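You operate a simulated robot arm through the tools that you are given. There is no shell and no other tool. Be economical: measure what you need, move in short steps, check, and stop when the job is done.

You run a simulated robot arm. Do the job below in one go: nothing can be reset, and whatever is moved stays where it is left.

TASK
Crank film round both white boxes on the large green table's turntable.
Fine: red lever to FREE, raise the roll for the upper box and leave it up, red lever back to LOCK at the end. Where these are worked on the way, their far stop is far enough and under half their travel is too little: red lever.
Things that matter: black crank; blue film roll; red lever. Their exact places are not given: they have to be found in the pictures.

Only the result counts: the job must be done as asked and must still hold three seconds after the hand-in. Knocking over, shifting, dropping, spilling or breaking anything else fails it.

THE ROBOT
A 7-joint arm with a two-finger parallel gripper on a trunk, on a base that drives. Base frame: it is fixed to the floor where the robot stands at the start and does not move with it; the origin is under the middle of the robot, x ahead of it, y to its left, z up; the surface under the hand at the start is at about z = 0.5. Units: m, rad, N and s.
With the tool pointing down near the work surface it reaches from about 0.1 to 0.68 m from the robot's upright axis, wherever it stands. Its first joint turns from -2.897 to 2.897 rad. Places, roughly: black crank [0.4, -0.3, 0.5]; blue film roll [0.6, 0.1, 0.6]; red lever [0.4, 0, 0.6]. Payload 3.43 kg.
The tool frame sits at the grasp point between the pads (the TCP): z along the fingers, y along the line on which they close. The tips reach 0.034 m beyond it. The gripper opens to 0.128 m. The fingers are 0.024 m wide and 0.012 m thick; the gripper's body (0.048 by 0.13 m) begins 0.096 m behind the TCP.
Orientation is told as [roll, pitch, yaw] about the base's x, y, z axes, in that order, counted from this pose: with the fingers straight down and closing along the base's y, the tool's x points along the base's -x, its y along +y and its z along -z.

THE INTERFACE
- The arm moves only by the tool arm_command. Its argument "rows" is a list that holds one entry, the list of rows, each a list of 7 numbers: the shift along the tool's x, y, z in m, then the turn, a rotation vector about the tool's x, y, z in rad, then the gripper command, from -1 (fully open) to 1 (shut), values between in proportion. In form: [[[tx, ty, tz, rx, ry, rz, gripper], ...]]. A call has 1 to 20 rows; each row is the pose to reach, as a shift and turn from the pose commanded when the call began, along the tool's axes at that moment. Rows are played at 5 a second. More than 0.05 m and 0.15 rad between two rows, or a gripper value outside its range, and nothing of the call is played. Where a pose cannot be reached the arm comes as near as it can. A force on the tool above 60 N (or 10 N above the force at the start of the call, whichever is more), or a blocked arm, ends the call early, and 0.2 s more pass. Each finger travels about 0.108 m/s and halts on what it meets, pressing with about 42 N; the grip force reading is that of the motor and also rises with nothing between the fingers. The clock runs only during rows and for 0.2 s after the last one: add rows that repeat a pose to give the fingers time. It gives the time, the measured TCP pose, the force on the tool (base axes), the opening and the grip force at its end, in the units of the frame above (readings bear some noise), with the torque about the TCP (base axes, N m) and any sound that the robot's microphone picked up, and new pictures: "views" is both (left out), scene, wrist or none.
- Cameras (640 x 400 px; columns grow to the right, rows downward): "scene" is now at [-0.0276, 0.1116, 1.4157]; the picture's right is [-0.52, -0.85, 0.00], its down [-0.67, 0.41, -0.63] and it looks along [0.53, -0.33, -0.78] (base axes); focal length 275 px, centre (320, 200). "wrist" rides on the gripper at [0.076, -0.011, -0.16] in the tool frame; the picture's right is [0.15, 0.99, 0.00], its down [-0.88, 0.13, -0.46] and it looks along [-0.45, 0.07, 0.89] (tool axes); focal length 234 px, centre (320, 200).
- lift_body(by): slides the trunk up (or, below 0, down) by that many m; the arm and the scene camera ride with it, the base frame stays. It gives what a move gives, with no picture.
- base_move(legs): drives the robot by 1 to 6 legs, each [ahead, left, turn to the left] in m, m and rad, along the robot's own axes; the way and the turn of a leg run together, so that a leg with both is an arc; at most 1.5 m and 3.142 rad a leg. The arm and the cameras ride along, it lands a little off, and it stops where it bumps. It gives what a move gives, and a new picture of the scene camera.
- aim_head(pan, tilt): turns the head with the scene camera to pan (to the left, within 1.501 rad either way) and tilt (down, from -0.506 to 1.204), counted from straight ahead of the robot. It gives what a move gives, and a new picture of the scene camera.
- locate(camera, pixels): for up to 12 pixels [column, row] of the newest picture of that camera ("zoom" is the newest enlarged one), the place [x, y, z] in the base frame of the surface seen there, good to about 0.002 m, but the place of the scene camera against the robot may be out by one fixed shift of up to 0.018 m in any direction. No time passes.
- zoom(camera, box): a new picture of the part [left, top, right, bottom] of that camera's present view, enlarged. No time passes.
- sign_off(): hands the job in; it is judged then, once.

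Work in short steps. Measure before you move; look again where a grasp or a placing could have gone wrong, and mend it. You have 80 turns and 260 pictures in all, those below and enlarged ones among them. Open the gripper and draw the arm clear of the work before you hand the job in, unless the task says otherwise; then end with one line.

The tools are called after "Call:" as name(argument=value, ...) on one line, values as JSON. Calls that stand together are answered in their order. arm_command: Moves the arm, as the interface text tells. Its arguments: {"type":"object","properties":{"rows":{"type":"array","items":{"type":"array","items":{"type":"array","items":{"type":"number"}}}},"views":{"type":"string","enum":["both","scene","wrist","none"]}},"required":["rows"]} The other tools are called the same way: lift_body (by) slides the trunk up or down; base_move (legs) drives the base; aim_head (pan, tilt) turns the head that bears the scene camera; locate (camera, pixels) gives the place of the surface under pixels of a picture; zoom (camera, box) takes an enlarged picture of a part of a camera's view; sign_off () hands the job in.

At the start:

```text
clock: 0.0
eef_pos: [0.4123, -0.1009, 1.0279]
ee_rot: [0.002, 0.0, 0.0]
ft_force: [0.1, -0.7, 0.3]
wrist_torque: [0.0, -0.03, 0.0]
finger_gap: 0.1278
grip_force: 0.2
trunk travel left (down, up): [-0.15, 0.174]
robot x, y, heading: [0.0024, -0.0004, -0.001]
head pan, tilt: [-0.548, 0.895]
```

scene: 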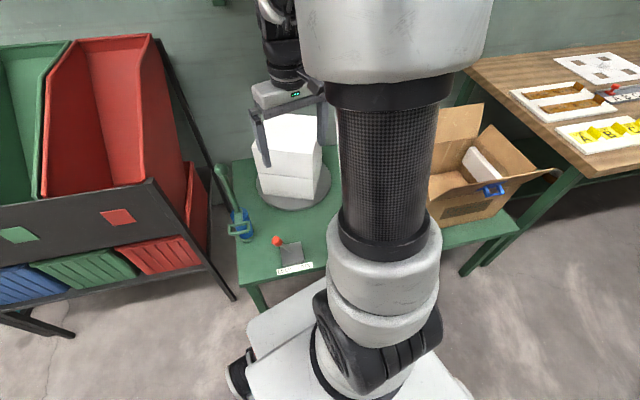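
wrist: 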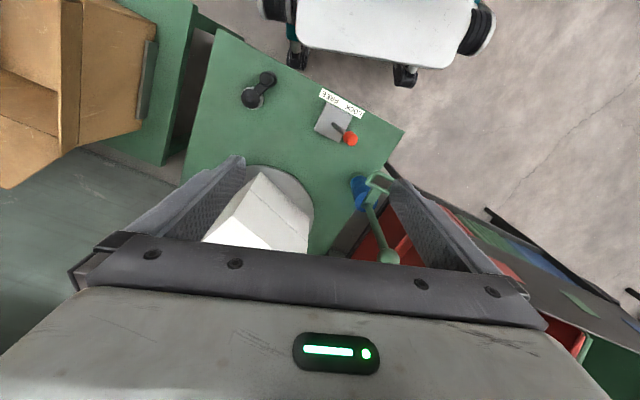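

The wrist view shows the crank near (258,92), the lever near (345,130) and the film roll near (362,192). I enlarge both views and locate these.

Call:
zoom(camera="wrist", box=[220, 60, 420, 270])

Call:
zoom(camera="scene", box=[200, 130, 350, 290])

Call:
locate(camera="wrist", pixels=[[250, 97], [268, 79], [258, 103], [350, 138], [337, 127], [322, 120], [358, 192], [376, 182], [390, 256], [262, 180], [300, 120], [340, 104]])

```text
1.90 times, centred on (320, 165) of wrist
```

zoom: 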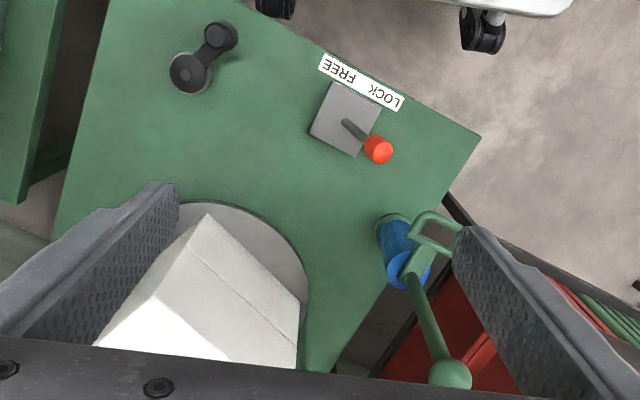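

```text
2.50 times, centred on (275, 210) of scene
```

zoom: 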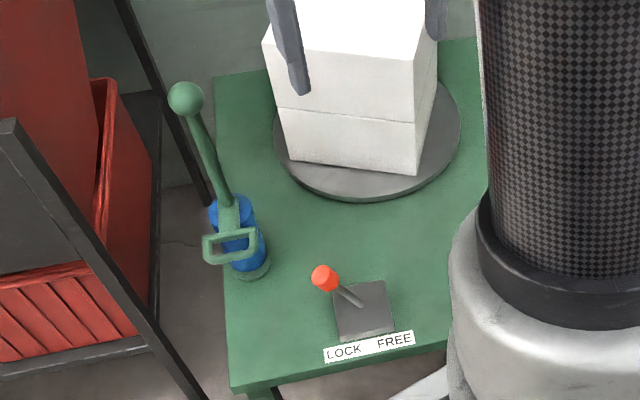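

```text
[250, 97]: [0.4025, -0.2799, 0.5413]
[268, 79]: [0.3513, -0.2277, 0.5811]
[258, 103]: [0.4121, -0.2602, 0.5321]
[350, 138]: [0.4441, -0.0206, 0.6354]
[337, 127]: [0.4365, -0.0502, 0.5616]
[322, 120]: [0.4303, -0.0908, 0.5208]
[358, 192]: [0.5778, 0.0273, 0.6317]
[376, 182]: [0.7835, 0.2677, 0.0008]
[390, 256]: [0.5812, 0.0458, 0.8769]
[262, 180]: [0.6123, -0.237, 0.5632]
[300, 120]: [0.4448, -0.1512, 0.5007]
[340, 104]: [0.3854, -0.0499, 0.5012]
```

I measure details in the enlarged scene picture (lever, label, roll, handle, post, boxes).

Call:
locate(camera="zoom", pixels=[[324, 278], [345, 292], [362, 305], [340, 352], [398, 340], [186, 98], [228, 200], [205, 250], [258, 242], [240, 258], [255, 275], [230, 240]])

Call:
zoom(camera="wrist", box=[310, 80, 430, 275])

Call:
zoom(camera="scene", box=[205, 155, 285, 255])

```text
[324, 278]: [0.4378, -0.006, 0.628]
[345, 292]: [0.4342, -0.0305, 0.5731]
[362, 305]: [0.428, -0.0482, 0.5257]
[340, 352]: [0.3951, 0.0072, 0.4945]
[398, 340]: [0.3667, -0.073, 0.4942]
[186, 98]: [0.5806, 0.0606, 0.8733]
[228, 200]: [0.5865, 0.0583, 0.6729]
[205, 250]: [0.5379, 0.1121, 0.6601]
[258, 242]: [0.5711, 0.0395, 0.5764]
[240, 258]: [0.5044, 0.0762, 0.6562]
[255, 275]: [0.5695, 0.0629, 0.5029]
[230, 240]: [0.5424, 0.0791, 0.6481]
```

```text
2.05 times, centred on (370, 178) of wrist
```

zoom: 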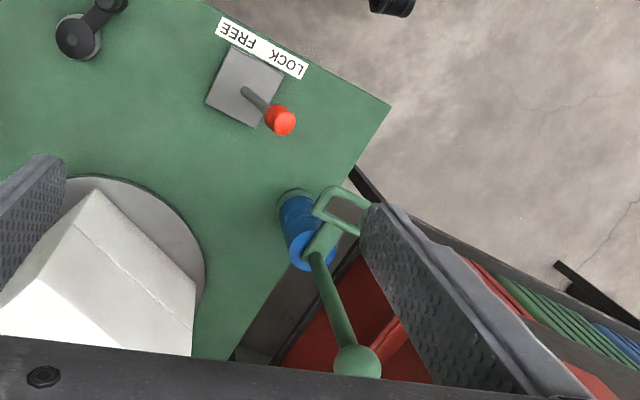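

```text
4.00 times, centred on (245, 205) of scene
```

zoom: 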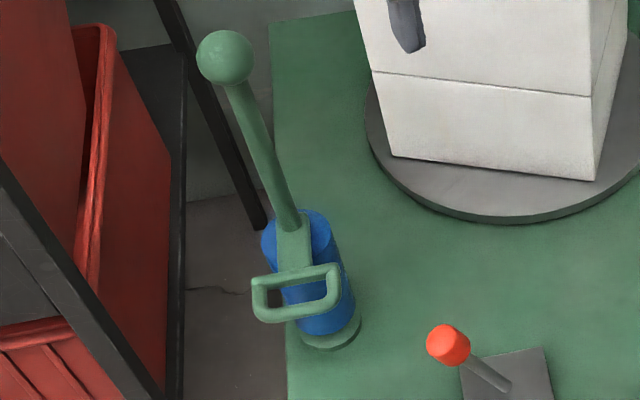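

The lever leans to LOCK (+y side), with its knob at about (0.444,-0.02,0.63). The table is yawed about -20°. I close the fingers, turn the hand -20° and move to above and beside the knob for a closer look.

Call:
arm_command(rows=[[[-0.006, 0.017, 0.028, 0, 0, 0.05, 0], [-0.012, 0.034, 0.057, 0, 0, 0.1, 0.5], [-0.018, 0.051, 0.086, 0, 0, 0.15, 1], [-0.024, 0.068, 0.114, 0, 0, 0.2, 1], [-0.03, 0.085, 0.143, 0, 0, 0.25, 1], [-0.036, 0.102, 0.171, 0, 0, 0.3, 1], [-0.042, 0.119, 0.2, 0, 0, 0.349, 1], [-0.048, 0.136, 0.228, 0, 0, 0.349, 1], [-0.048, 0.136, 0.228, 0, 0, 0.349, 1]]])

```text
clock: 2.0
eef_pos: [0.4596, 0.0372, 0.7973]
ee_rot: [-0.001, -0.002, -0.349]
ft_force: [-0.1, 0.2, 0.0]
wrist_torque: [-0.01, 0.01, 0.02]
finger_gap: 0.0
grip_force: 32.9
trunk travel left (down, up): [-0.15, 0.174]
robot x, y, heading: [-0.001, 0.0006, -0.0]
head pan, tilt: [-0.548, 0.895]
```

scene: 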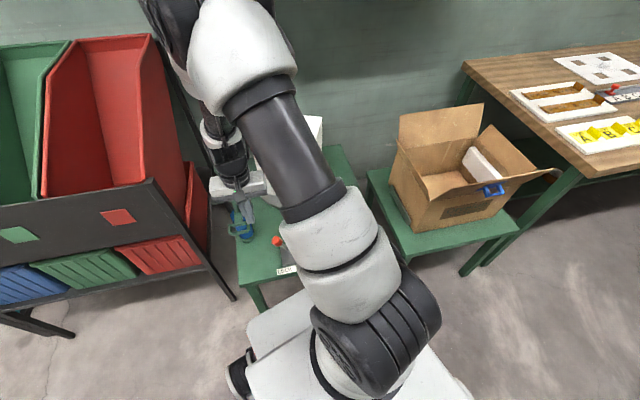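
wrist: 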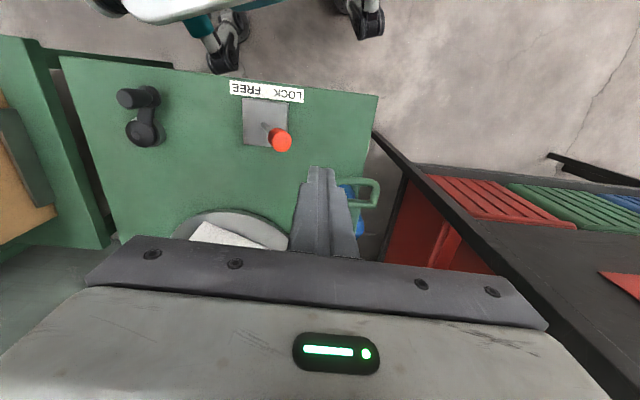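

The knob is at (281,140) and the handle loop at (362,190). I locate the lever, crank and handle points.

Call:
locate(camera="wrist", pixels=[[281, 140], [273, 134], [289, 143], [264, 127], [246, 142], [285, 100], [345, 182], [375, 183], [374, 203], [141, 133], [127, 98], [155, 97]])

Call:
zoom(camera="wrist", box=[100, 70, 400, 250])

```text
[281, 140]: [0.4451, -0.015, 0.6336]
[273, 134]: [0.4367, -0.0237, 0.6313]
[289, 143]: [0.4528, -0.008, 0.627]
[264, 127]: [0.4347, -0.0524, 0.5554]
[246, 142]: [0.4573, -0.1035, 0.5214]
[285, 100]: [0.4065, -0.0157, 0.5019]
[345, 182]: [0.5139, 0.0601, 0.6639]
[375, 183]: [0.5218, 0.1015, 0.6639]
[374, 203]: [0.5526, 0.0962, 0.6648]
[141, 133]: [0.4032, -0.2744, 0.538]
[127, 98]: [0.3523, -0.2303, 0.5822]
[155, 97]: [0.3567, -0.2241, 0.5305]
```

```text
2.13 times, centred on (250, 160) of wrist
```

zoom: 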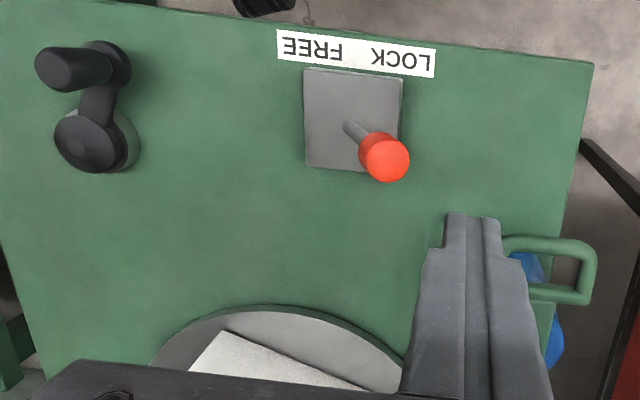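

Knob centre is about (0.446,-0.016,0.62). I go down beside it with closed fingers.

Call:
arm_command(rows=[[[-0.005, 0, 0.04, 0, 0, 0, 1], [-0.005, 0, 0.08, 0, 0, 0, 1], [-0.005, 0, 0.12, 0, 0, 0, 1], [-0.005, 0, 0.15, 0, 0, 0, 1], [-0.005, 0, 0.166, 0, 0, 0, 1]]], views="wrist")

```text
clock: 3.2
eef_pos: [0.4643, 0.0327, 0.634]
ee_rot: [-0.001, 0.001, -0.35]
ft_force: [0.2, -0.3, 0.1]
wrist_torque: [0.03, -0.02, -0.02]
finger_gap: 0.0
grip_force: 32.8
trunk travel left (down, up): [-0.15, 0.174]
robot x, y, heading: [-0.0023, 0.0009, 0.0]
head pan, tilt: [-0.548, 0.895]
```

wrist: 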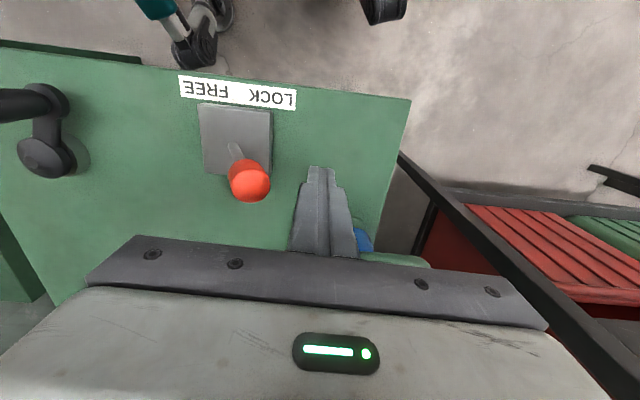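

The fingers stand to the +y side of the knob, in line with it. I push along tool -y towards FREE.

Call:
arm_command(rows=[[[0, -0.015, 0, 0, 0, 0, 1], [0, -0.03, 0, 0, 0, 0, 1], [0, -0.045, 0, 0, 0, 0, 1], [0, -0.06, 0, 0, 0, 0, 1], [0, -0.075, 0, 0, 0, 0, 1], [0, -0.09, 0, 0, 0, 0, 1], [0, -0.105, 0, 0, 0, 0, 1], [0, -0.12, 0, 0, 0, 0, 1]]], views="wrist")

```text
clock: 5.0
eef_pos: [0.4237, -0.0728, 0.6331]
ee_rot: [0.007, -0.003, -0.342]
ft_force: [8.3, 20.8, -3.0]
wrist_torque: [0.4, -0.11, 0.14]
finger_gap: 0.0
grip_force: 33.0
trunk travel left (down, up): [-0.15, 0.174]
robot x, y, heading: [0.0024, 0.0015, 0.002]
head pan, tilt: [-0.548, 0.895]
```

wrist: 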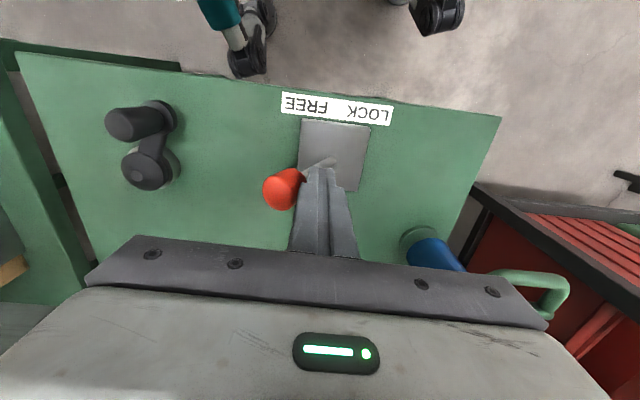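

The lever has swung over and pushes back with 22 N, so it may be near its stop. I push a bit more.

Call:
arm_command(rows=[[[0, -0.01, 0, 0, 0, 0, 1], [0, -0.018, 0, 0, 0, 0, 1], [0, -0.025, 0, 0, 0, 0, 1]]], views="wrist")

```text
clock: 5.5
eef_pos: [0.424, -0.0733, 0.6328]
ee_rot: [0.019, -0.003, -0.328]
ft_force: [3.3, 9.8, -0.3]
wrist_torque: [0.2, -0.07, 0.08]
finger_gap: 0.0
grip_force: 33.4
trunk travel left (down, up): [-0.15, 0.174]
robot x, y, heading: [0.001, 0.0031, 0.003]
head pan, tilt: [-0.548, 0.895]
stopped in row 2: the force on the tool passed its limit at 63 N (the readings are from after the stop); the commanded pose is now the measured one
```

wrist: 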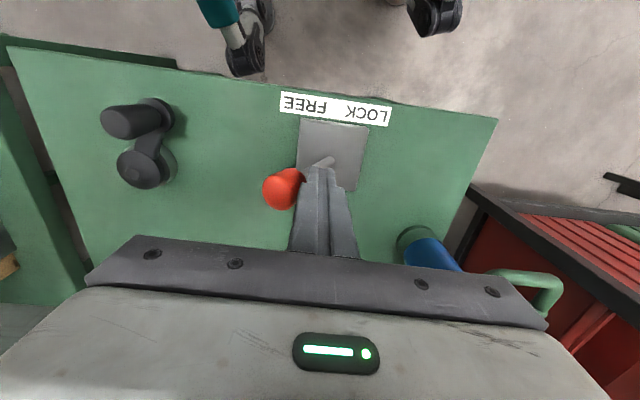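

That is the hard stop, so the lever is at FREE. I back off, rise and move over the crank knob at about (0.352,-0.23).

Call:
arm_command(rows=[[[0, 0.02, 0, 0, 0, 0, 1], [0, 0.025, -0.04, 0, 0, 0, 1], [0, 0.025, -0.085, 0, 0, 0, 1], [0, -0.01, -0.12, 0, 0, 0, 1], [0.004, -0.055, -0.13, 0, 0, 0, 0.5], [0.009, -0.1, -0.14, 0, 0, 0, 0.2], [0.014, -0.14, -0.14, 0, 0, 0, 0.2], [0.018, -0.172, -0.14, 0, 0, 0, 0.2], [0.018, -0.172, -0.14, 0, 0, 0, 0.2]]])

```text
clock: 7.5
eef_pos: [0.3494, -0.2357, 0.7704]
ee_rot: [0.017, -0.001, -0.331]
ft_force: [0.8, 0.2, -0.7]
wrist_torque: [0.02, -0.01, 0.01]
finger_gap: 0.0512
grip_force: 0.0
trunk travel left (down, up): [-0.15, 0.174]
robot x, y, heading: [-0.0022, 0.0011, 0.004]
head pan, tilt: [-0.548, 0.895]
```

scene: 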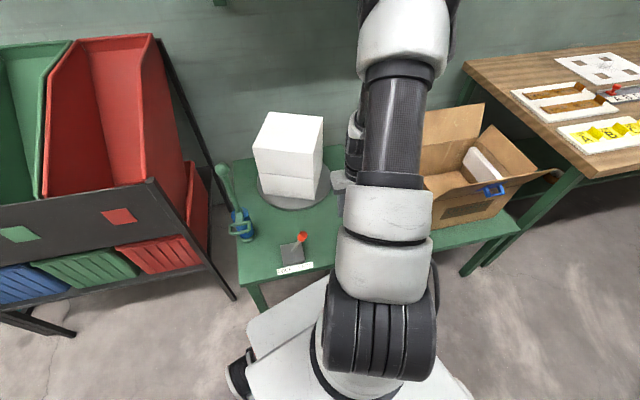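
wrist: 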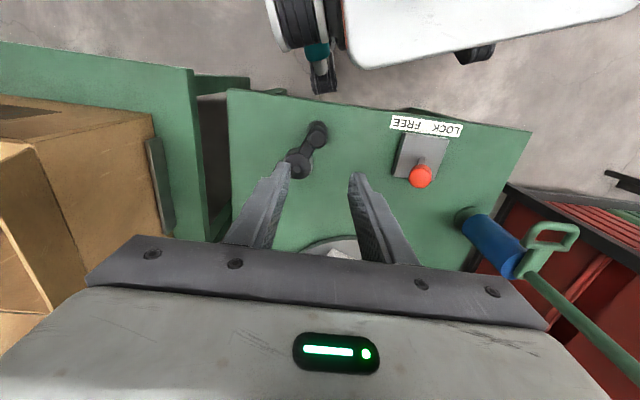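

The scene view shows the lever at FREE. I locate the crank knob (317,133) and hub (298,163).

Call:
zoom(camera="wrist", box=[260, 105, 360, 185])

Call:
locate(camera="wrist", pixels=[[317, 127], [310, 128], [324, 128], [317, 135], [317, 143], [303, 150], [296, 158], [290, 158], [302, 157], [421, 170]])

```text
5.00 times, centred on (310, 145) of wrist
```

zoom: 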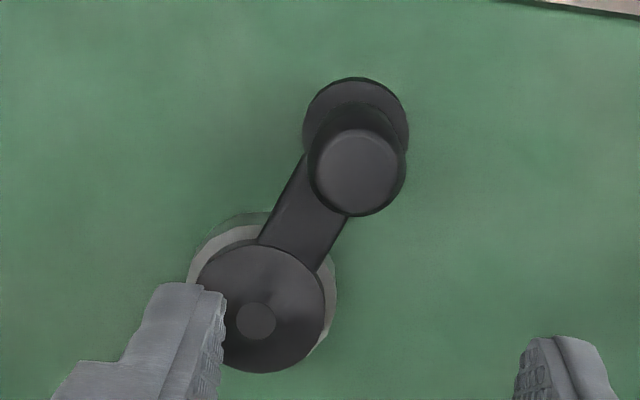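

```text
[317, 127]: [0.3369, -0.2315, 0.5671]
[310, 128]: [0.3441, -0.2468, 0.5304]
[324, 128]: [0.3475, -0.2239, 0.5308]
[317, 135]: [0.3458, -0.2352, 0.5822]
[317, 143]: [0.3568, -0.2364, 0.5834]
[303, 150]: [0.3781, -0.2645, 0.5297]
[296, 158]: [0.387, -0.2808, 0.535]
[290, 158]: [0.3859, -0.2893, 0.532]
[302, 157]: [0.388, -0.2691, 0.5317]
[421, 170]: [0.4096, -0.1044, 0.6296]
```

The hub centre is at about (297,169) and the knob top at (317,139). I locate these.

Call:
locate(camera="wrist", pixels=[[297, 169], [297, 165], [304, 169], [317, 139], [297, 177]])

```text
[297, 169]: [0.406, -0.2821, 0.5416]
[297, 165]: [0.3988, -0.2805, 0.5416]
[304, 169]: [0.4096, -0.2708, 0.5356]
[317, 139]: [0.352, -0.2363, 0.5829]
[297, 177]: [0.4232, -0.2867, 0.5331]
```

Hub is at (0.406,-0.282), knob at (0.352,-0.236), radius about 0.071 m. I go down over the knob with fingers open, then grip it.

Call:
arm_command(rows=[[[-0.0025, 0, 0.045, 0, 0, 0, 0.2], [-0.0025, 0, 0.09, 0, 0, 0, 0.2], [-0.0025, 0, 0.135, 0, 0, 0, 0.2], [-0.0025, 0, 0.17, 0, 0, 0, 0.2], [-0.0025, 0, 0.186, 0, 0, 0, 0.2], [-0.0025, 0, 0.186, 0, 0, 0, 1], [-0.0025, 0, 0.186, 0, 0, 0, 1]]], views="wrist")

```text
clock: 9.1
eef_pos: [0.3552, -0.2335, 0.5838]
ee_rot: [0.015, -0.005, -0.332]
ft_force: [4.6, -2.5, -6.2]
wrist_torque: [-0.08, -0.34, 0.02]
finger_gap: 0.029
grip_force: 45.0
trunk travel left (down, up): [-0.15, 0.174]
robot x, y, heading: [-0.002, 0.0021, -0.002]
head pan, tilt: [-0.548, 0.895]
```

wrist: 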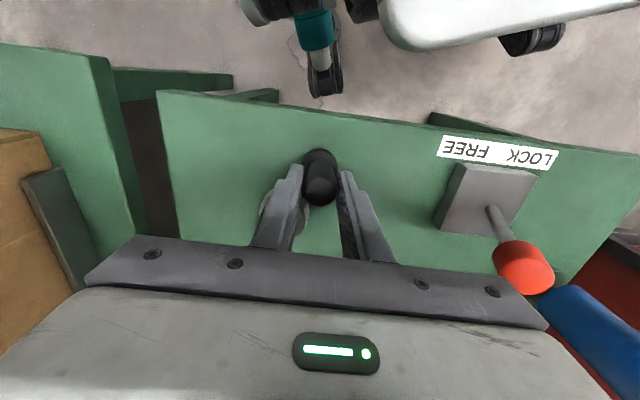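

The knob is held (gap 0.029). I try a first 80° of the circle clockwise and watch the forces.

Call:
arm_command(rows=[[[-0.0132, 0.0209, 0, 0, 0, 0, 1], [-0.0328, 0.036, 0, 0, 0, 0, 1], [-0.0564, 0.0436, 0, 0, 0, 0, 1], [-0.0811, 0.0426, 0, 0, 0, 0, 1]]])

```text
clock: 10.1
eef_pos: [0.4412, -0.2225, 0.5829]
ee_rot: [0.011, 0.004, -0.336]
ft_force: [-13.7, -23.4, -9.8]
wrist_torque: [-0.07, -0.08, -0.02]
finger_gap: 0.0289
grip_force: 45.0
trunk travel left (down, up): [-0.15, 0.174]
robot x, y, heading: [0.0001, 0.0044, 0.003]
head pan, tilt: [-0.548, 0.895]
```

scene: 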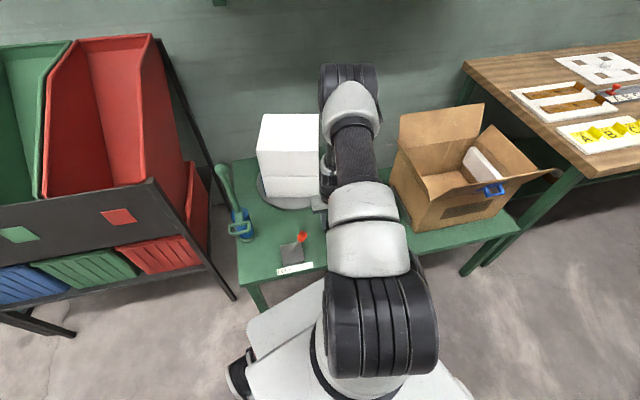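
wrist: 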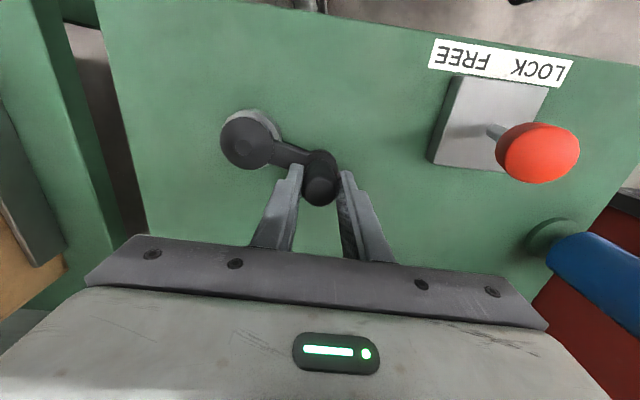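

The boxes turn with the crank. A 27 N radial inward force suggests the true radius is smaller, so I go on with 0.068 m.

Call:
arm_command(rows=[[[-0.0211, -0.0121, 0, 0, 0, 0, 1], [-0.0386, -0.028, 0, 0, 0, 0, 1], [-0.0496, -0.0489, 0, 0, 0, 0, 1], [-0.0527, -0.0723, 0, 0, 0, 0, 1], [-0.0477, -0.0954, 0, 0, 0, 0, 1]]])

```text
clock: 11.3
eef_pos: [0.4579, -0.3263, 0.5845]
ee_rot: [0.015, -0.008, -0.333]
ft_force: [2.0, -3.4, -15.0]
wrist_torque: [-0.32, -0.6, -0.02]
finger_gap: 0.0289
grip_force: 44.6
trunk travel left (down, up): [-0.15, 0.174]
robot x, y, heading: [-0.0009, 0.0002, 0.001]
head pan, tilt: [-0.548, 0.895]
```

scene: 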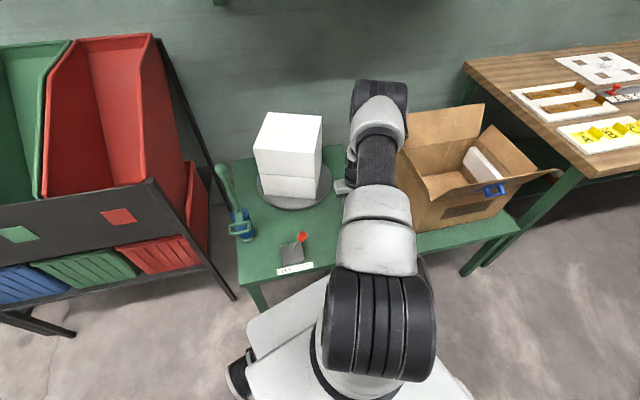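
wrist: 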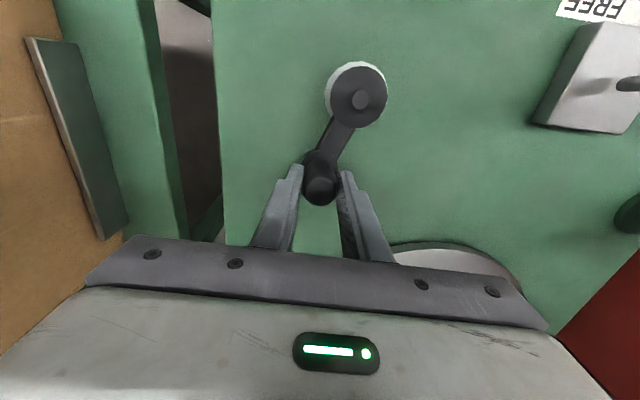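

Half a turn is done with low force. I finish the turn with the same radius.

Call:
arm_command(rows=[[[0.0126, -0.02, 0, 0, 0, 0, 1], [0.0313, -0.0344, 0, 0, 0, 0, 1], [0.0538, -0.0416, 0, 0, 0, 0, 1], [0.0774, -0.0406, 0, 0, 0, 0, 1], [0.0992, -0.0317, 0, 0, 0, 0, 1], [0.1167, -0.0158, 0, 0, 0, 0, 1], [0.1277, 0.0051, 0, 0, 0, 0, 1], [0.1308, 0.0285, 0, 0, 0, 0, 1], [0.1258, 0.0516, 0, 0, 0, 0, 1]]], views="scene")

Call:
zoom(camera="scene", box=[200, 90, 360, 280])

```text
clock: 13.3
eef_pos: [0.3588, -0.2308, 0.5835]
ee_rot: [0.02, -0.003, -0.328]
ft_force: [-7.2, 9.2, 0.0]
wrist_torque: [0.28, -0.92, 0.01]
finger_gap: 0.029
grip_force: 45.2
trunk travel left (down, up): [-0.15, 0.174]
robot x, y, heading: [-0.0021, 0.0004, 0.001]
head pan, tilt: [-0.548, 0.895]
```

scene: 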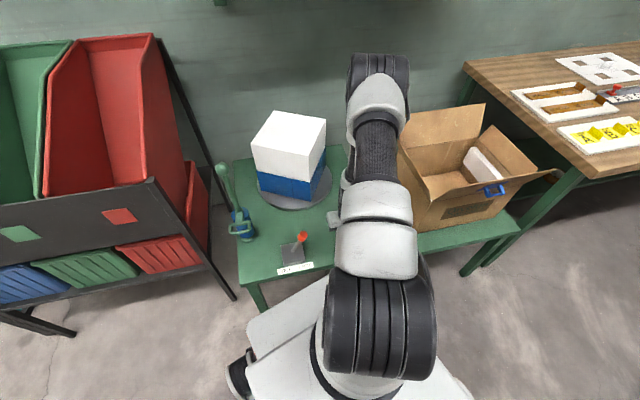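

```text
2.11 times, centred on (280, 185) of scene
```

zoom: 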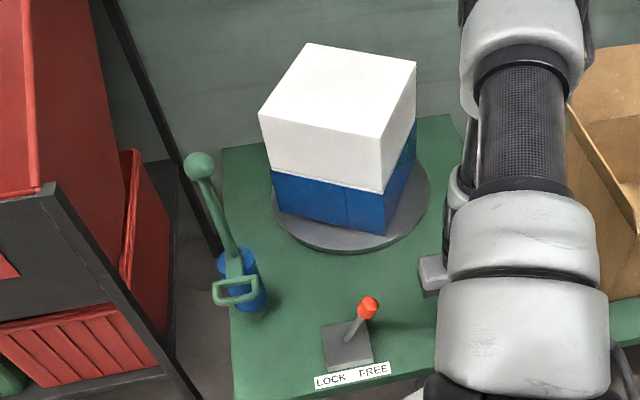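

The lower box now shows blue film. I crank one more full turn to make sure it goes all round.

Call:
arm_command(rows=[[[-0.0126, 0.02, 0, 0, 0, 0, 1], [-0.0313, 0.0344, 0, 0, 0, 0, 1], [-0.0538, 0.0416, 0, 0, 0, 0, 1], [-0.0774, 0.0406, 0, 0, 0, 0, 1], [-0.0992, 0.0317, 0, 0, 0, 0, 1], [-0.1167, 0.0158, 0, 0, 0, 0, 1], [-0.1277, -0.0051, 0, 0, 0, 0, 1], [-0.1308, -0.0285, 0, 0, 0, 0, 1], [-0.1258, -0.0516, 0, 0, 0, 0, 1], [-0.1132, -0.0716, 0, 0, 0, 0, 1], [-0.0945, -0.086, 0, 0, 0, 0, 1], [-0.072, -0.0932, 0, 0, 0, 0, 1], [-0.0484, -0.0922, 0, 0, 0, 0, 1], [-0.0266, -0.0833, 0, 0, 0, 0, 1], [-0.0091, -0.0674, 0, 0, 0, 0, 1], [0.0019, -0.0465, 0, 0, 0, 0, 1], [0.005, -0.0231, 0, 0, 0, 0, 1], [0, 0, 0, 0, 0, 0, 1]]], views="scene")

Call:
zoom(camera="scene", box=[220, 90, 360, 220])

```text
clock: 17.1
eef_pos: [0.3571, -0.2316, 0.5848]
ee_rot: [0.021, -0.002, -0.328]
ft_force: [-6.8, 10.3, -16.1]
wrist_torque: [0.09, -0.97, -0.02]
finger_gap: 0.0291
grip_force: 44.8
trunk travel left (down, up): [-0.15, 0.174]
robot x, y, heading: [-0.0005, 0.0039, 0.003]
head pan, tilt: [-0.548, 0.895]
```

scene: 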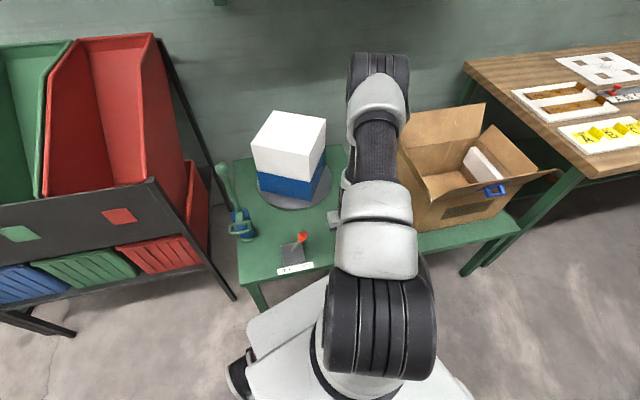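

```text
3.08 times, centred on (290, 155) of scene
```

zoom: 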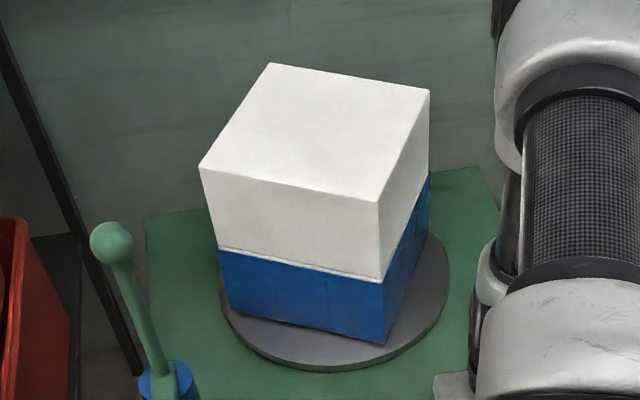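

After the second turn the lower film looks fuller. I crank a third turn in pieces, looking at the other faces on the way.

Call:
arm_command(rows=[[[-0.0126, 0.02, 0, 0, 0, 0, 1], [-0.0313, 0.0344, 0, 0, 0, 0, 1], [-0.0538, 0.0416, 0, 0, 0, 0, 1], [-0.0774, 0.0406, 0, 0, 0, 0, 1], [-0.0992, 0.0317, 0, 0, 0, 0, 1], [-0.1167, 0.0158, 0, 0, 0, 0, 1]]], views="none")

Call:
zoom(camera="scene", box=[220, 90, 360, 220])

Call:
arm_command(rows=[[[-0.011, -0.0209, 0, 0, 0, 0, 1], [-0.0141, -0.0443, 0, 0, 0, 0, 1], [-0.0091, -0.0674, 0, 0, 0, 0, 1]]], views="none")

Call:
zoom(camera="scene", box=[220, 90, 360, 220])

Call:
arm_command(rows=[[[0.0126, -0.02, 0, 0, 0, 0, 1], [0.0313, -0.0344, 0, 0, 0, 0, 1], [0.0538, -0.0416, 0, 0, 0, 0, 1], [0.0774, -0.0406, 0, 0, 0, 0, 1]]], views="none")

Call:
zoom(camera="scene", box=[220, 90, 360, 220])

```text
clock: 18.5
eef_pos: [0.471, -0.2611, 0.5847]
ee_rot: [0.015, -0.001, -0.333]
ft_force: [-3.0, -2.6, -22.0]
wrist_torque: [-0.34, -0.46, 0.02]
finger_gap: 0.0287
grip_force: 45.0
trunk travel left (down, up): [-0.15, 0.174]
robot x, y, heading: [-0.0013, -0.0026, 0.001]
head pan, tilt: [-0.548, 0.895]
```

```text
3.08 times, centred on (290, 155) of scene
```

zoom: 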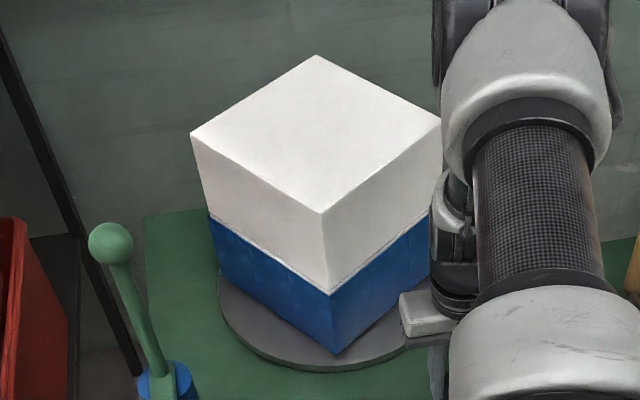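

```text
clock: 19.4
eef_pos: [0.4718, -0.3048, 0.5849]
ee_rot: [0.042, -0.005, -0.321]
ft_force: [1.0, 0.9, -1.3]
wrist_torque: [0.47, 0.02, 0.0]
finger_gap: 0.029
grip_force: 45.7
trunk travel left (down, up): [-0.15, 0.174]
robot x, y, heading: [-0.0001, 0.0009, 0.004]
head pan, tilt: [-0.548, 0.895]
stopped in row 3: the force on the tool passed its limit at 64 N (the readings are from after the stop); the commanded pose is now the measured one
```

```text
3.08 times, centred on (290, 155) of scene
```

zoom: 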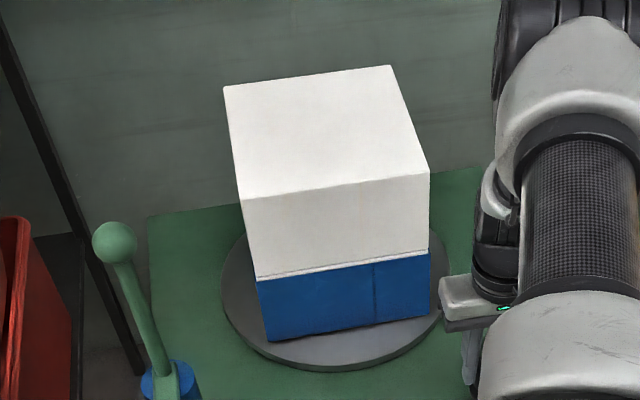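

```text
clock: 19.9
eef_pos: [0.4649, -0.3031, 0.5834]
ee_rot: [0.06, -0.018, -0.308]
ft_force: [2.8, 0.6, -8.0]
wrist_torque: [-0.55, -0.62, 0.03]
finger_gap: 0.029
grip_force: 44.5
trunk travel left (down, up): [-0.15, 0.174]
robot x, y, heading: [-0.0006, 0.0018, 0.011]
head pan, tilt: [-0.548, 0.895]
stopped in row 2: the force on the tool passed its limit at 74 N (the readings are from after the stop); the commanded pose is now the measured one
```

```text
3.08 times, centred on (290, 155) of scene
```

zoom: 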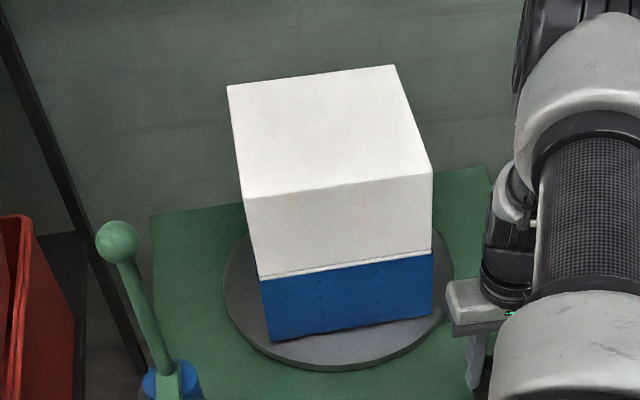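

The crank met over 60 N at about 140° into this turn. I look at the wrist view and locate the hand against the boxes before doing more.

Call:
arm_command(rows=[[[0, 0, 0, 0, 0, 0, 1]]])

Call:
locate(camera="scene", pixels=[[260, 119], [313, 112], [325, 145], [266, 156], [323, 190], [275, 203], [332, 193], [345, 190]])

```text
clock: 20.3
eef_pos: [0.4654, -0.3043, 0.5854]
ee_rot: [0.06, -0.017, -0.308]
ft_force: [5.0, 2.0, -11.5]
wrist_torque: [-0.85, -0.42, 0.0]
finger_gap: 0.0288
grip_force: 45.2
trunk travel left (down, up): [-0.15, 0.174]
robot x, y, heading: [-0.0024, 0.0009, 0.012]
head pan, tilt: [-0.548, 0.895]
```

scene: 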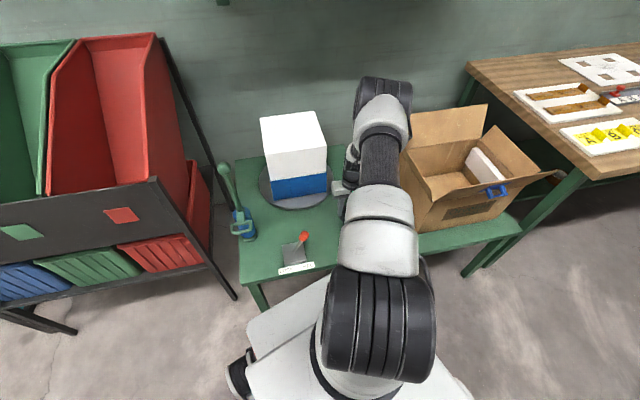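
wrist: 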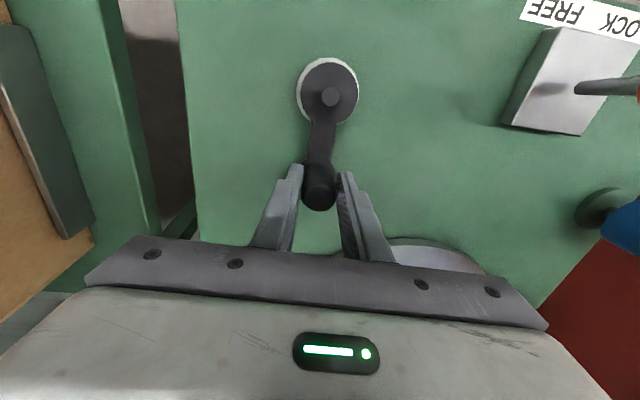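

```text
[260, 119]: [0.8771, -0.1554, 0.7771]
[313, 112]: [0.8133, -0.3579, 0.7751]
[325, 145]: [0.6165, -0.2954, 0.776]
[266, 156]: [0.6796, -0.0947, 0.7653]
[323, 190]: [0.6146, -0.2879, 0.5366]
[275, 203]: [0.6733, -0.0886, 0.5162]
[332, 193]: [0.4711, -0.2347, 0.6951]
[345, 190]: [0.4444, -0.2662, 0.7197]
```

With 1:1 gearing, the lower box has had over two turns, and every side I have seen is blue. The stop looks like a radius mismatch, not a crank limit. I release the knob, rise, and go look closely at the roll handle.

Call:
arm_command(rows=[[[0, 0, 0, 0, 0, 0, 0.2], [0, 0, 0, 0, 0, 0, 0.2], [0, 0, -0.03, 0.02, 0, 0, 0.2], [0, 0, -0.075, 0.062, 0, 0, 0.2], [0, 0, -0.12, 0.062, 0, 0.04, 0.2], [0, 0, -0.17, 0.062, 0, 0.04, 0.2], [0.02, 0.04, -0.19, 0.062, 0, 0.04, 0.2], [0.04, 0.08, -0.2, 0.062, 0, 0.04, 0.2], [0.06, 0.12, -0.2, 0.062, 0, 0.04, 0.2], [0.08, 0.16, -0.2, 0.062, 0, 0.04, 0.2], [0.1, 0.2, -0.2, 0.062, 0, 0.04, 0.2], [0.12, 0.24, -0.2, 0.062, 0, 0.04, 0.2], [0.13, 0.28, -0.2, 0.062, 0, 0.04, 0.2], [0.13, 0.28, -0.2, 0.062, 0, 0.04, 0.2]]])

```text
clock: 23.3
eef_pos: [0.418, -0.0081, 0.7998]
ee_rot: [-0.001, -0.015, -0.348]
ft_force: [-0.5, -0.4, 0.2]
wrist_torque: [0.01, -0.01, -0.01]
finger_gap: 0.0513
grip_force: 0.1
trunk travel left (down, up): [-0.15, 0.174]
robot x, y, heading: [0.0004, 0.0013, 0.012]
head pan, tilt: [-0.548, 0.895]
```

scene: 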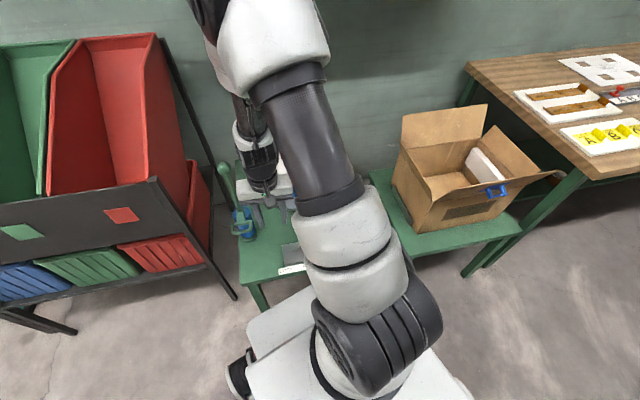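
wrist: 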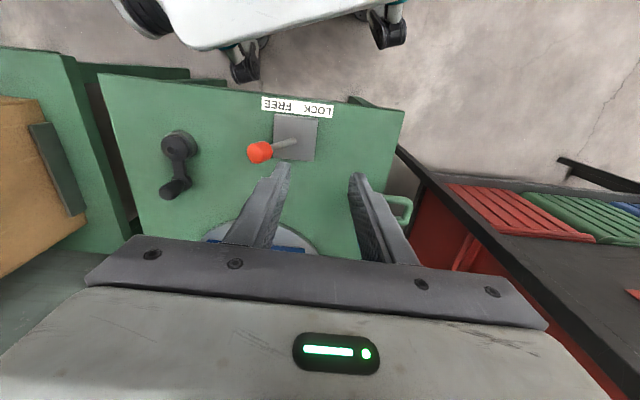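

The wrist view hides the handle. I enlarge the scene view around it at (243,225).

Call:
zoom(camera="scene", box=[211, 200, 275, 240])

```text
10.00 times, centred on (243, 220) of scene
```

zoom: 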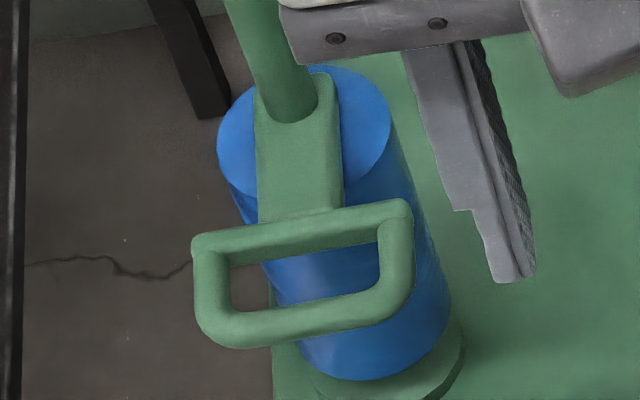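

I locate points along the loop's bars, the bracket, the post and the roll.

Call:
locate(camera="zoom", pixels=[[205, 245], [300, 235], [400, 212], [395, 250], [370, 305], [300, 325], [235, 330], [207, 290], [290, 150], [292, 105], [360, 120], [280, 190]])

```text
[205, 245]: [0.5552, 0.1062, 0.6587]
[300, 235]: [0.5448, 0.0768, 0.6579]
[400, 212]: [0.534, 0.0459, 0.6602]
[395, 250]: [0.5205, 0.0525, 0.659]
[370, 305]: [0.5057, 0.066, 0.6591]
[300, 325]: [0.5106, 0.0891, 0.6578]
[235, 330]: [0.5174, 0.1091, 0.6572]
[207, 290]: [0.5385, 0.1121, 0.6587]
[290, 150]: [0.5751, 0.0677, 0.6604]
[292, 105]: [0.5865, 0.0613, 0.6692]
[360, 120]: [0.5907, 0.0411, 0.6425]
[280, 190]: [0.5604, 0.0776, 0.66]
```

The loop is horizontal at z≈0.665, about 0.076 m wide along the table's long direction, with its centre near (0.534,0.072). I will grip it across its sides with the hand tilted 45° so the body clears the post. First I check how near the bin rack is.

Call:
locate(camera="wrist", pixels=[[400, 152], [440, 190], [480, 225], [560, 300], [404, 205], [390, 200], [455, 260]])

Call:
arm_command(rows=[[[0, 0.016, 0, 0, -0.13, 0, 0], [0, 0.032, 0, 0, -0.26, 0, -0.3], [0, 0.048, 0, 0, -0.39, 0, -0.7], [0, 0.064, 0, 0, -0.52, 0, -0.7], [0, 0.08, 0, 0, -0.65, 0, -0.7], [0, 0.094, 0, 0, -0.785, 0, -0.7], [0, 0.094, 0, 0, -0.785, 0, -0.7]]])

```text
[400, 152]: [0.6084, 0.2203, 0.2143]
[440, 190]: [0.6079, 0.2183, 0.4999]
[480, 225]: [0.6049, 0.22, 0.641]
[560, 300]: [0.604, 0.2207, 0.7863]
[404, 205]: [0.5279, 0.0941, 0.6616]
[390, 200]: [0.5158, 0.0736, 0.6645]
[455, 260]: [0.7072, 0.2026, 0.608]
```

```text
clock: 24.9
eef_pos: [0.4512, 0.0814, 0.7997]
ee_rot: [-0.002, -0.806, -0.35]
ft_force: [0.1, 0.4, -0.1]
wrist_torque: [0.02, -0.02, 0.0]
finger_gap: 0.109
grip_force: 0.0
trunk travel left (down, up): [-0.15, 0.174]
robot x, y, heading: [0.0032, 0.0021, 0.007]
head pan, tilt: [-0.548, 0.895]
```

scene: 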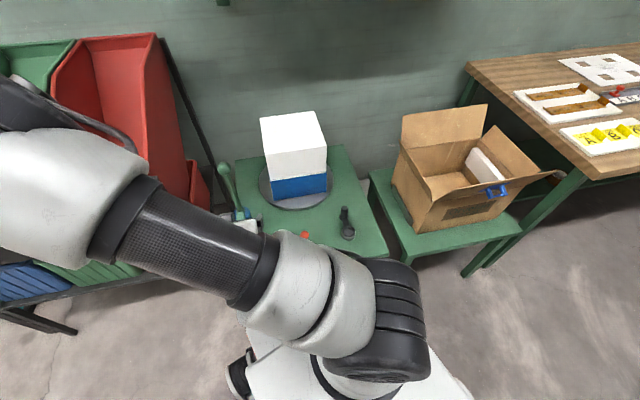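
wrist: 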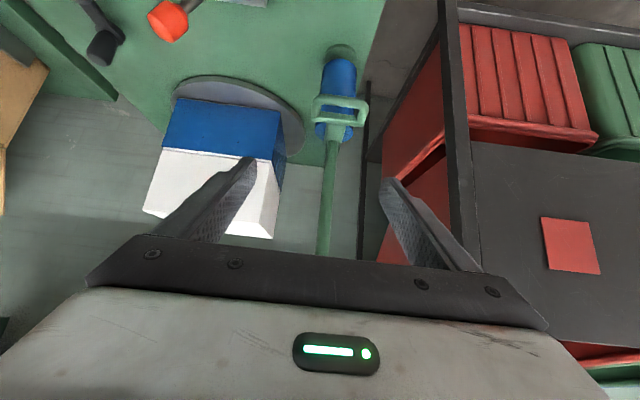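

The loop is clear in the wrist view at (340,110). I locate its bars, the post and the ball.

Call:
zoom(camera="wrist", box=[290, 60, 390, 160])

Call:
locate(camera="wrist", pixels=[[318, 98], [340, 97], [363, 102], [316, 118], [340, 121], [361, 122], [331, 150], [325, 240], [331, 140]])

```text
4.00 times, centred on (340, 110) of wrist
```

zoom: 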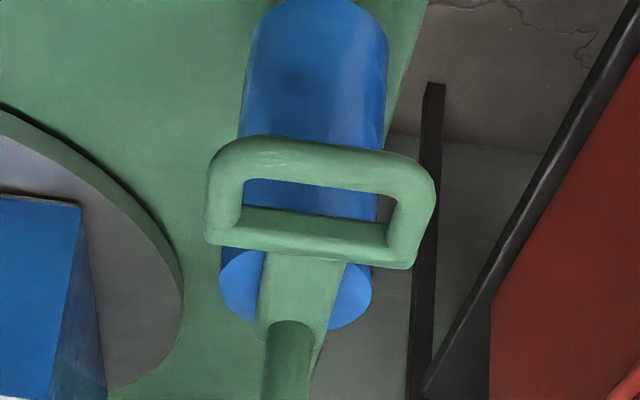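

```text
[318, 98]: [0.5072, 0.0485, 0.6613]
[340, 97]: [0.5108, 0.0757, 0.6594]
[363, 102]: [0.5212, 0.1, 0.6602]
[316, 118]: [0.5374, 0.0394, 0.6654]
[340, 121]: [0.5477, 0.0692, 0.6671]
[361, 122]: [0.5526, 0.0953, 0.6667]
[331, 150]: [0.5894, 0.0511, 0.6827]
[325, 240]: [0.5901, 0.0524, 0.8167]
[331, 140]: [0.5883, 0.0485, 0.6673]
```

Loop centre is about (0.531,0.071,0.660). I move to it along the tilted tool axes with the fingers at 0.109 m.

Call:
arm_command(rows=[[[0.02, 0.009, 0, 0, 0, 0, -0.7], [0.0465, 0.0176, 0, 0, 0, 0, -0.7], [0.0465, 0.0176, 0.04, 0, 0, 0, -0.7], [0.0465, 0.0176, 0.08, 0, 0, 0, -0.7], [0.0465, 0.0176, 0.11, 0, 0, 0, -0.7]]])

```text
clock: 26.1
eef_pos: [0.5014, 0.0813, 0.6903]
ee_rot: [0.001, -0.803, -0.351]
ft_force: [-0.3, -0.3, -0.8]
wrist_torque: [0.01, 0.01, -0.05]
finger_gap: 0.1087
grip_force: 0.0
trunk travel left (down, up): [-0.15, 0.174]
robot x, y, heading: [0.0025, 0.0023, 0.01]
head pan, tilt: [-0.548, 0.895]
```

scene: 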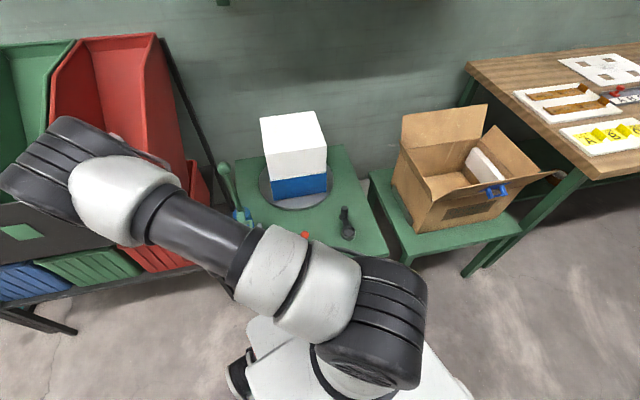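
wrist: 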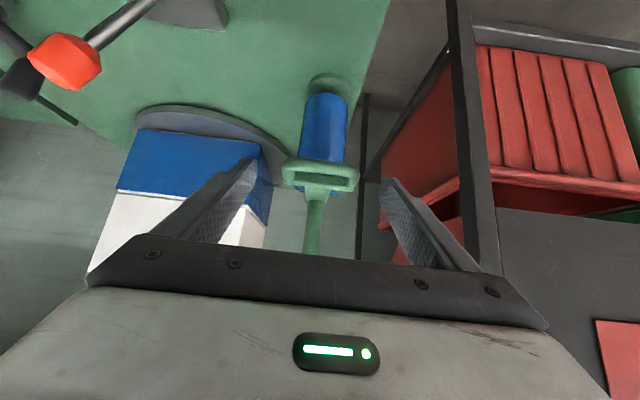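

The loop sits centred between the fingers. I check the elbow's clearance from the rack, then advance the last 4 cm and close.

Call:
locate(camera="scene", pixels=[[20, 190], [60, 130], [80, 220], [130, 170], [40, 205], [150, 185], [30, 230]])

Call:
arm_command(rows=[[[0, 0, 0.02, 0, 0, 0, -0.7], [0, 0, 0.042, 0, 0, 0, -0.7], [0, 0, 0.042, 0, 0, 0, 0], [0, 0, 0.042, 0, 0, 0, 1], [0, 0, 0.042, 0, 0, 0, 1]]], views="wrist")

```text
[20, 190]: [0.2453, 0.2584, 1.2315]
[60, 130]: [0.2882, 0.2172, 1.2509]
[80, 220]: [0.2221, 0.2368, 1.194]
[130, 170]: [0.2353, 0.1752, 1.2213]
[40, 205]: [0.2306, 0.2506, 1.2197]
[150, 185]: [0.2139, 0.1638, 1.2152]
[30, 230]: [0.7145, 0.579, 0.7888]
```

```text
clock: 27.3
eef_pos: [0.5293, 0.0721, 0.6598]
ee_rot: [0.004, -0.802, -0.346]
ft_force: [6.1, 4.7, -4.9]
wrist_torque: [0.87, -0.61, 1.06]
finger_gap: 0.0723
grip_force: 45.5
trunk travel left (down, up): [-0.15, 0.174]
robot x, y, heading: [0.0022, 0.0051, 0.008]
head pan, tilt: [-0.548, 0.895]
```

wrist: 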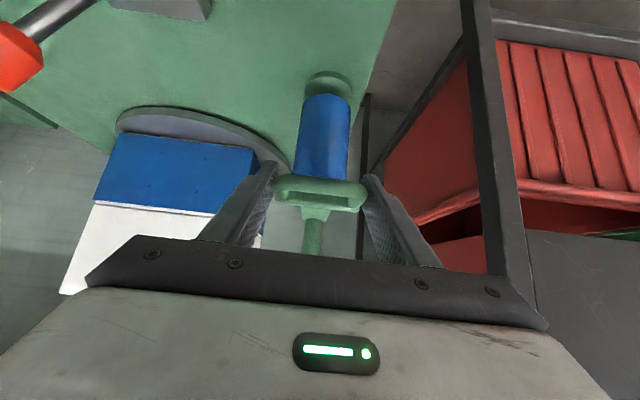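

The loop is gripped (gap 0.072). I raise straight up 6 cm and check that it follows.

Call:
arm_command(rows=[[[-0.0072, 0, -0.007, 0, 0, 0, 1], [-0.0144, 0, -0.0139, 0, 0, 0, 1], [-0.0288, 0, -0.0278, 0, 0, 0, 1], [-0.0431, 0, -0.0417, 0, 0, 0, 1]]], views="wrist")

```text
clock: 28.3
eef_pos: [0.5307, 0.0703, 0.7207]
ee_rot: [0.0, -0.801, -0.345]
ft_force: [11.6, 9.5, -6.4]
wrist_torque: [0.81, 0.24, 1.21]
finger_gap: 0.0722
grip_force: 44.7
trunk travel left (down, up): [-0.15, 0.174]
robot x, y, heading: [0.0029, 0.0006, 0.014]
head pan, tilt: [-0.548, 0.895]
```

wrist: 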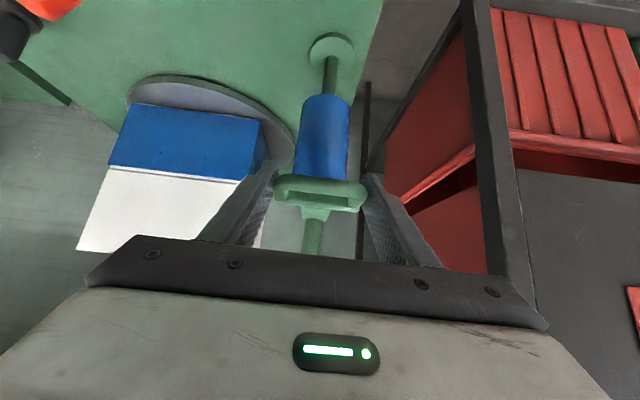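

The roll rises with the hand. I go on up to about 0.135 m total, in small steps, watching for a stop.

Call:
arm_command(rows=[[[-0.0144, 0, -0.0139, 0, 0, 0, 1], [-0.0288, 0, -0.0278, 0, 0, 0, 1], [-0.0395, 0, -0.0382, 0, 0, 0, 1], [-0.0467, 0, -0.0452, 0, 0, 0, 1], [-0.0539, 0, -0.0521, 0, 0, 0, 1]]], views="both")

Call:
zoom(camera="scene", box=[190, 90, 350, 240])

```text
clock: 29.5
eef_pos: [0.5298, 0.0722, 0.7917]
ee_rot: [-0.004, -0.794, -0.343]
ft_force: [19.8, 16.5, -31.3]
wrist_torque: [0.26, -0.29, 1.1]
finger_gap: 0.0721
grip_force: 44.6
trunk travel left (down, up): [-0.15, 0.174]
robot x, y, heading: [0.0011, 0.0013, 0.01]
head pan, tilt: [-0.548, 0.895]
```

scene: 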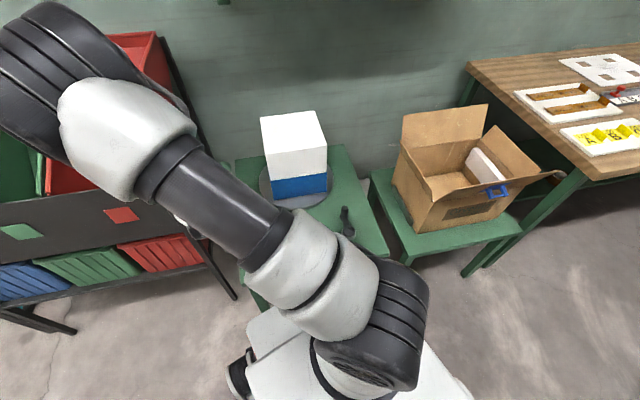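
wrist: 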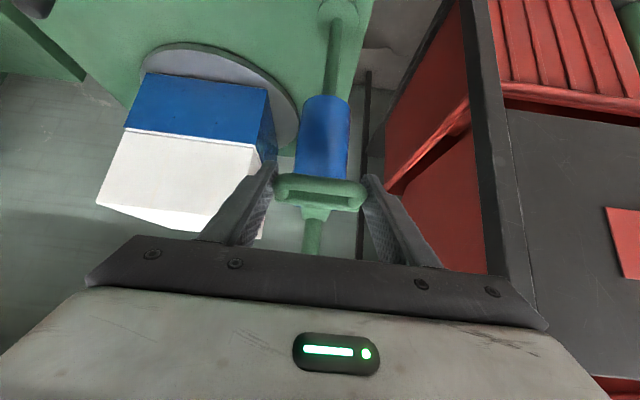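

```text
2.67 times, centred on (270, 165) of scene
```

zoom: 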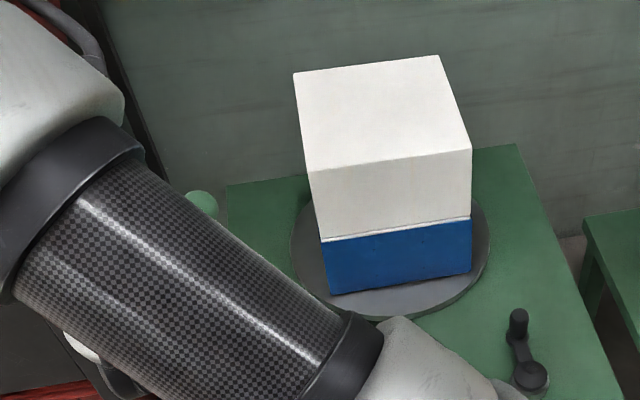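

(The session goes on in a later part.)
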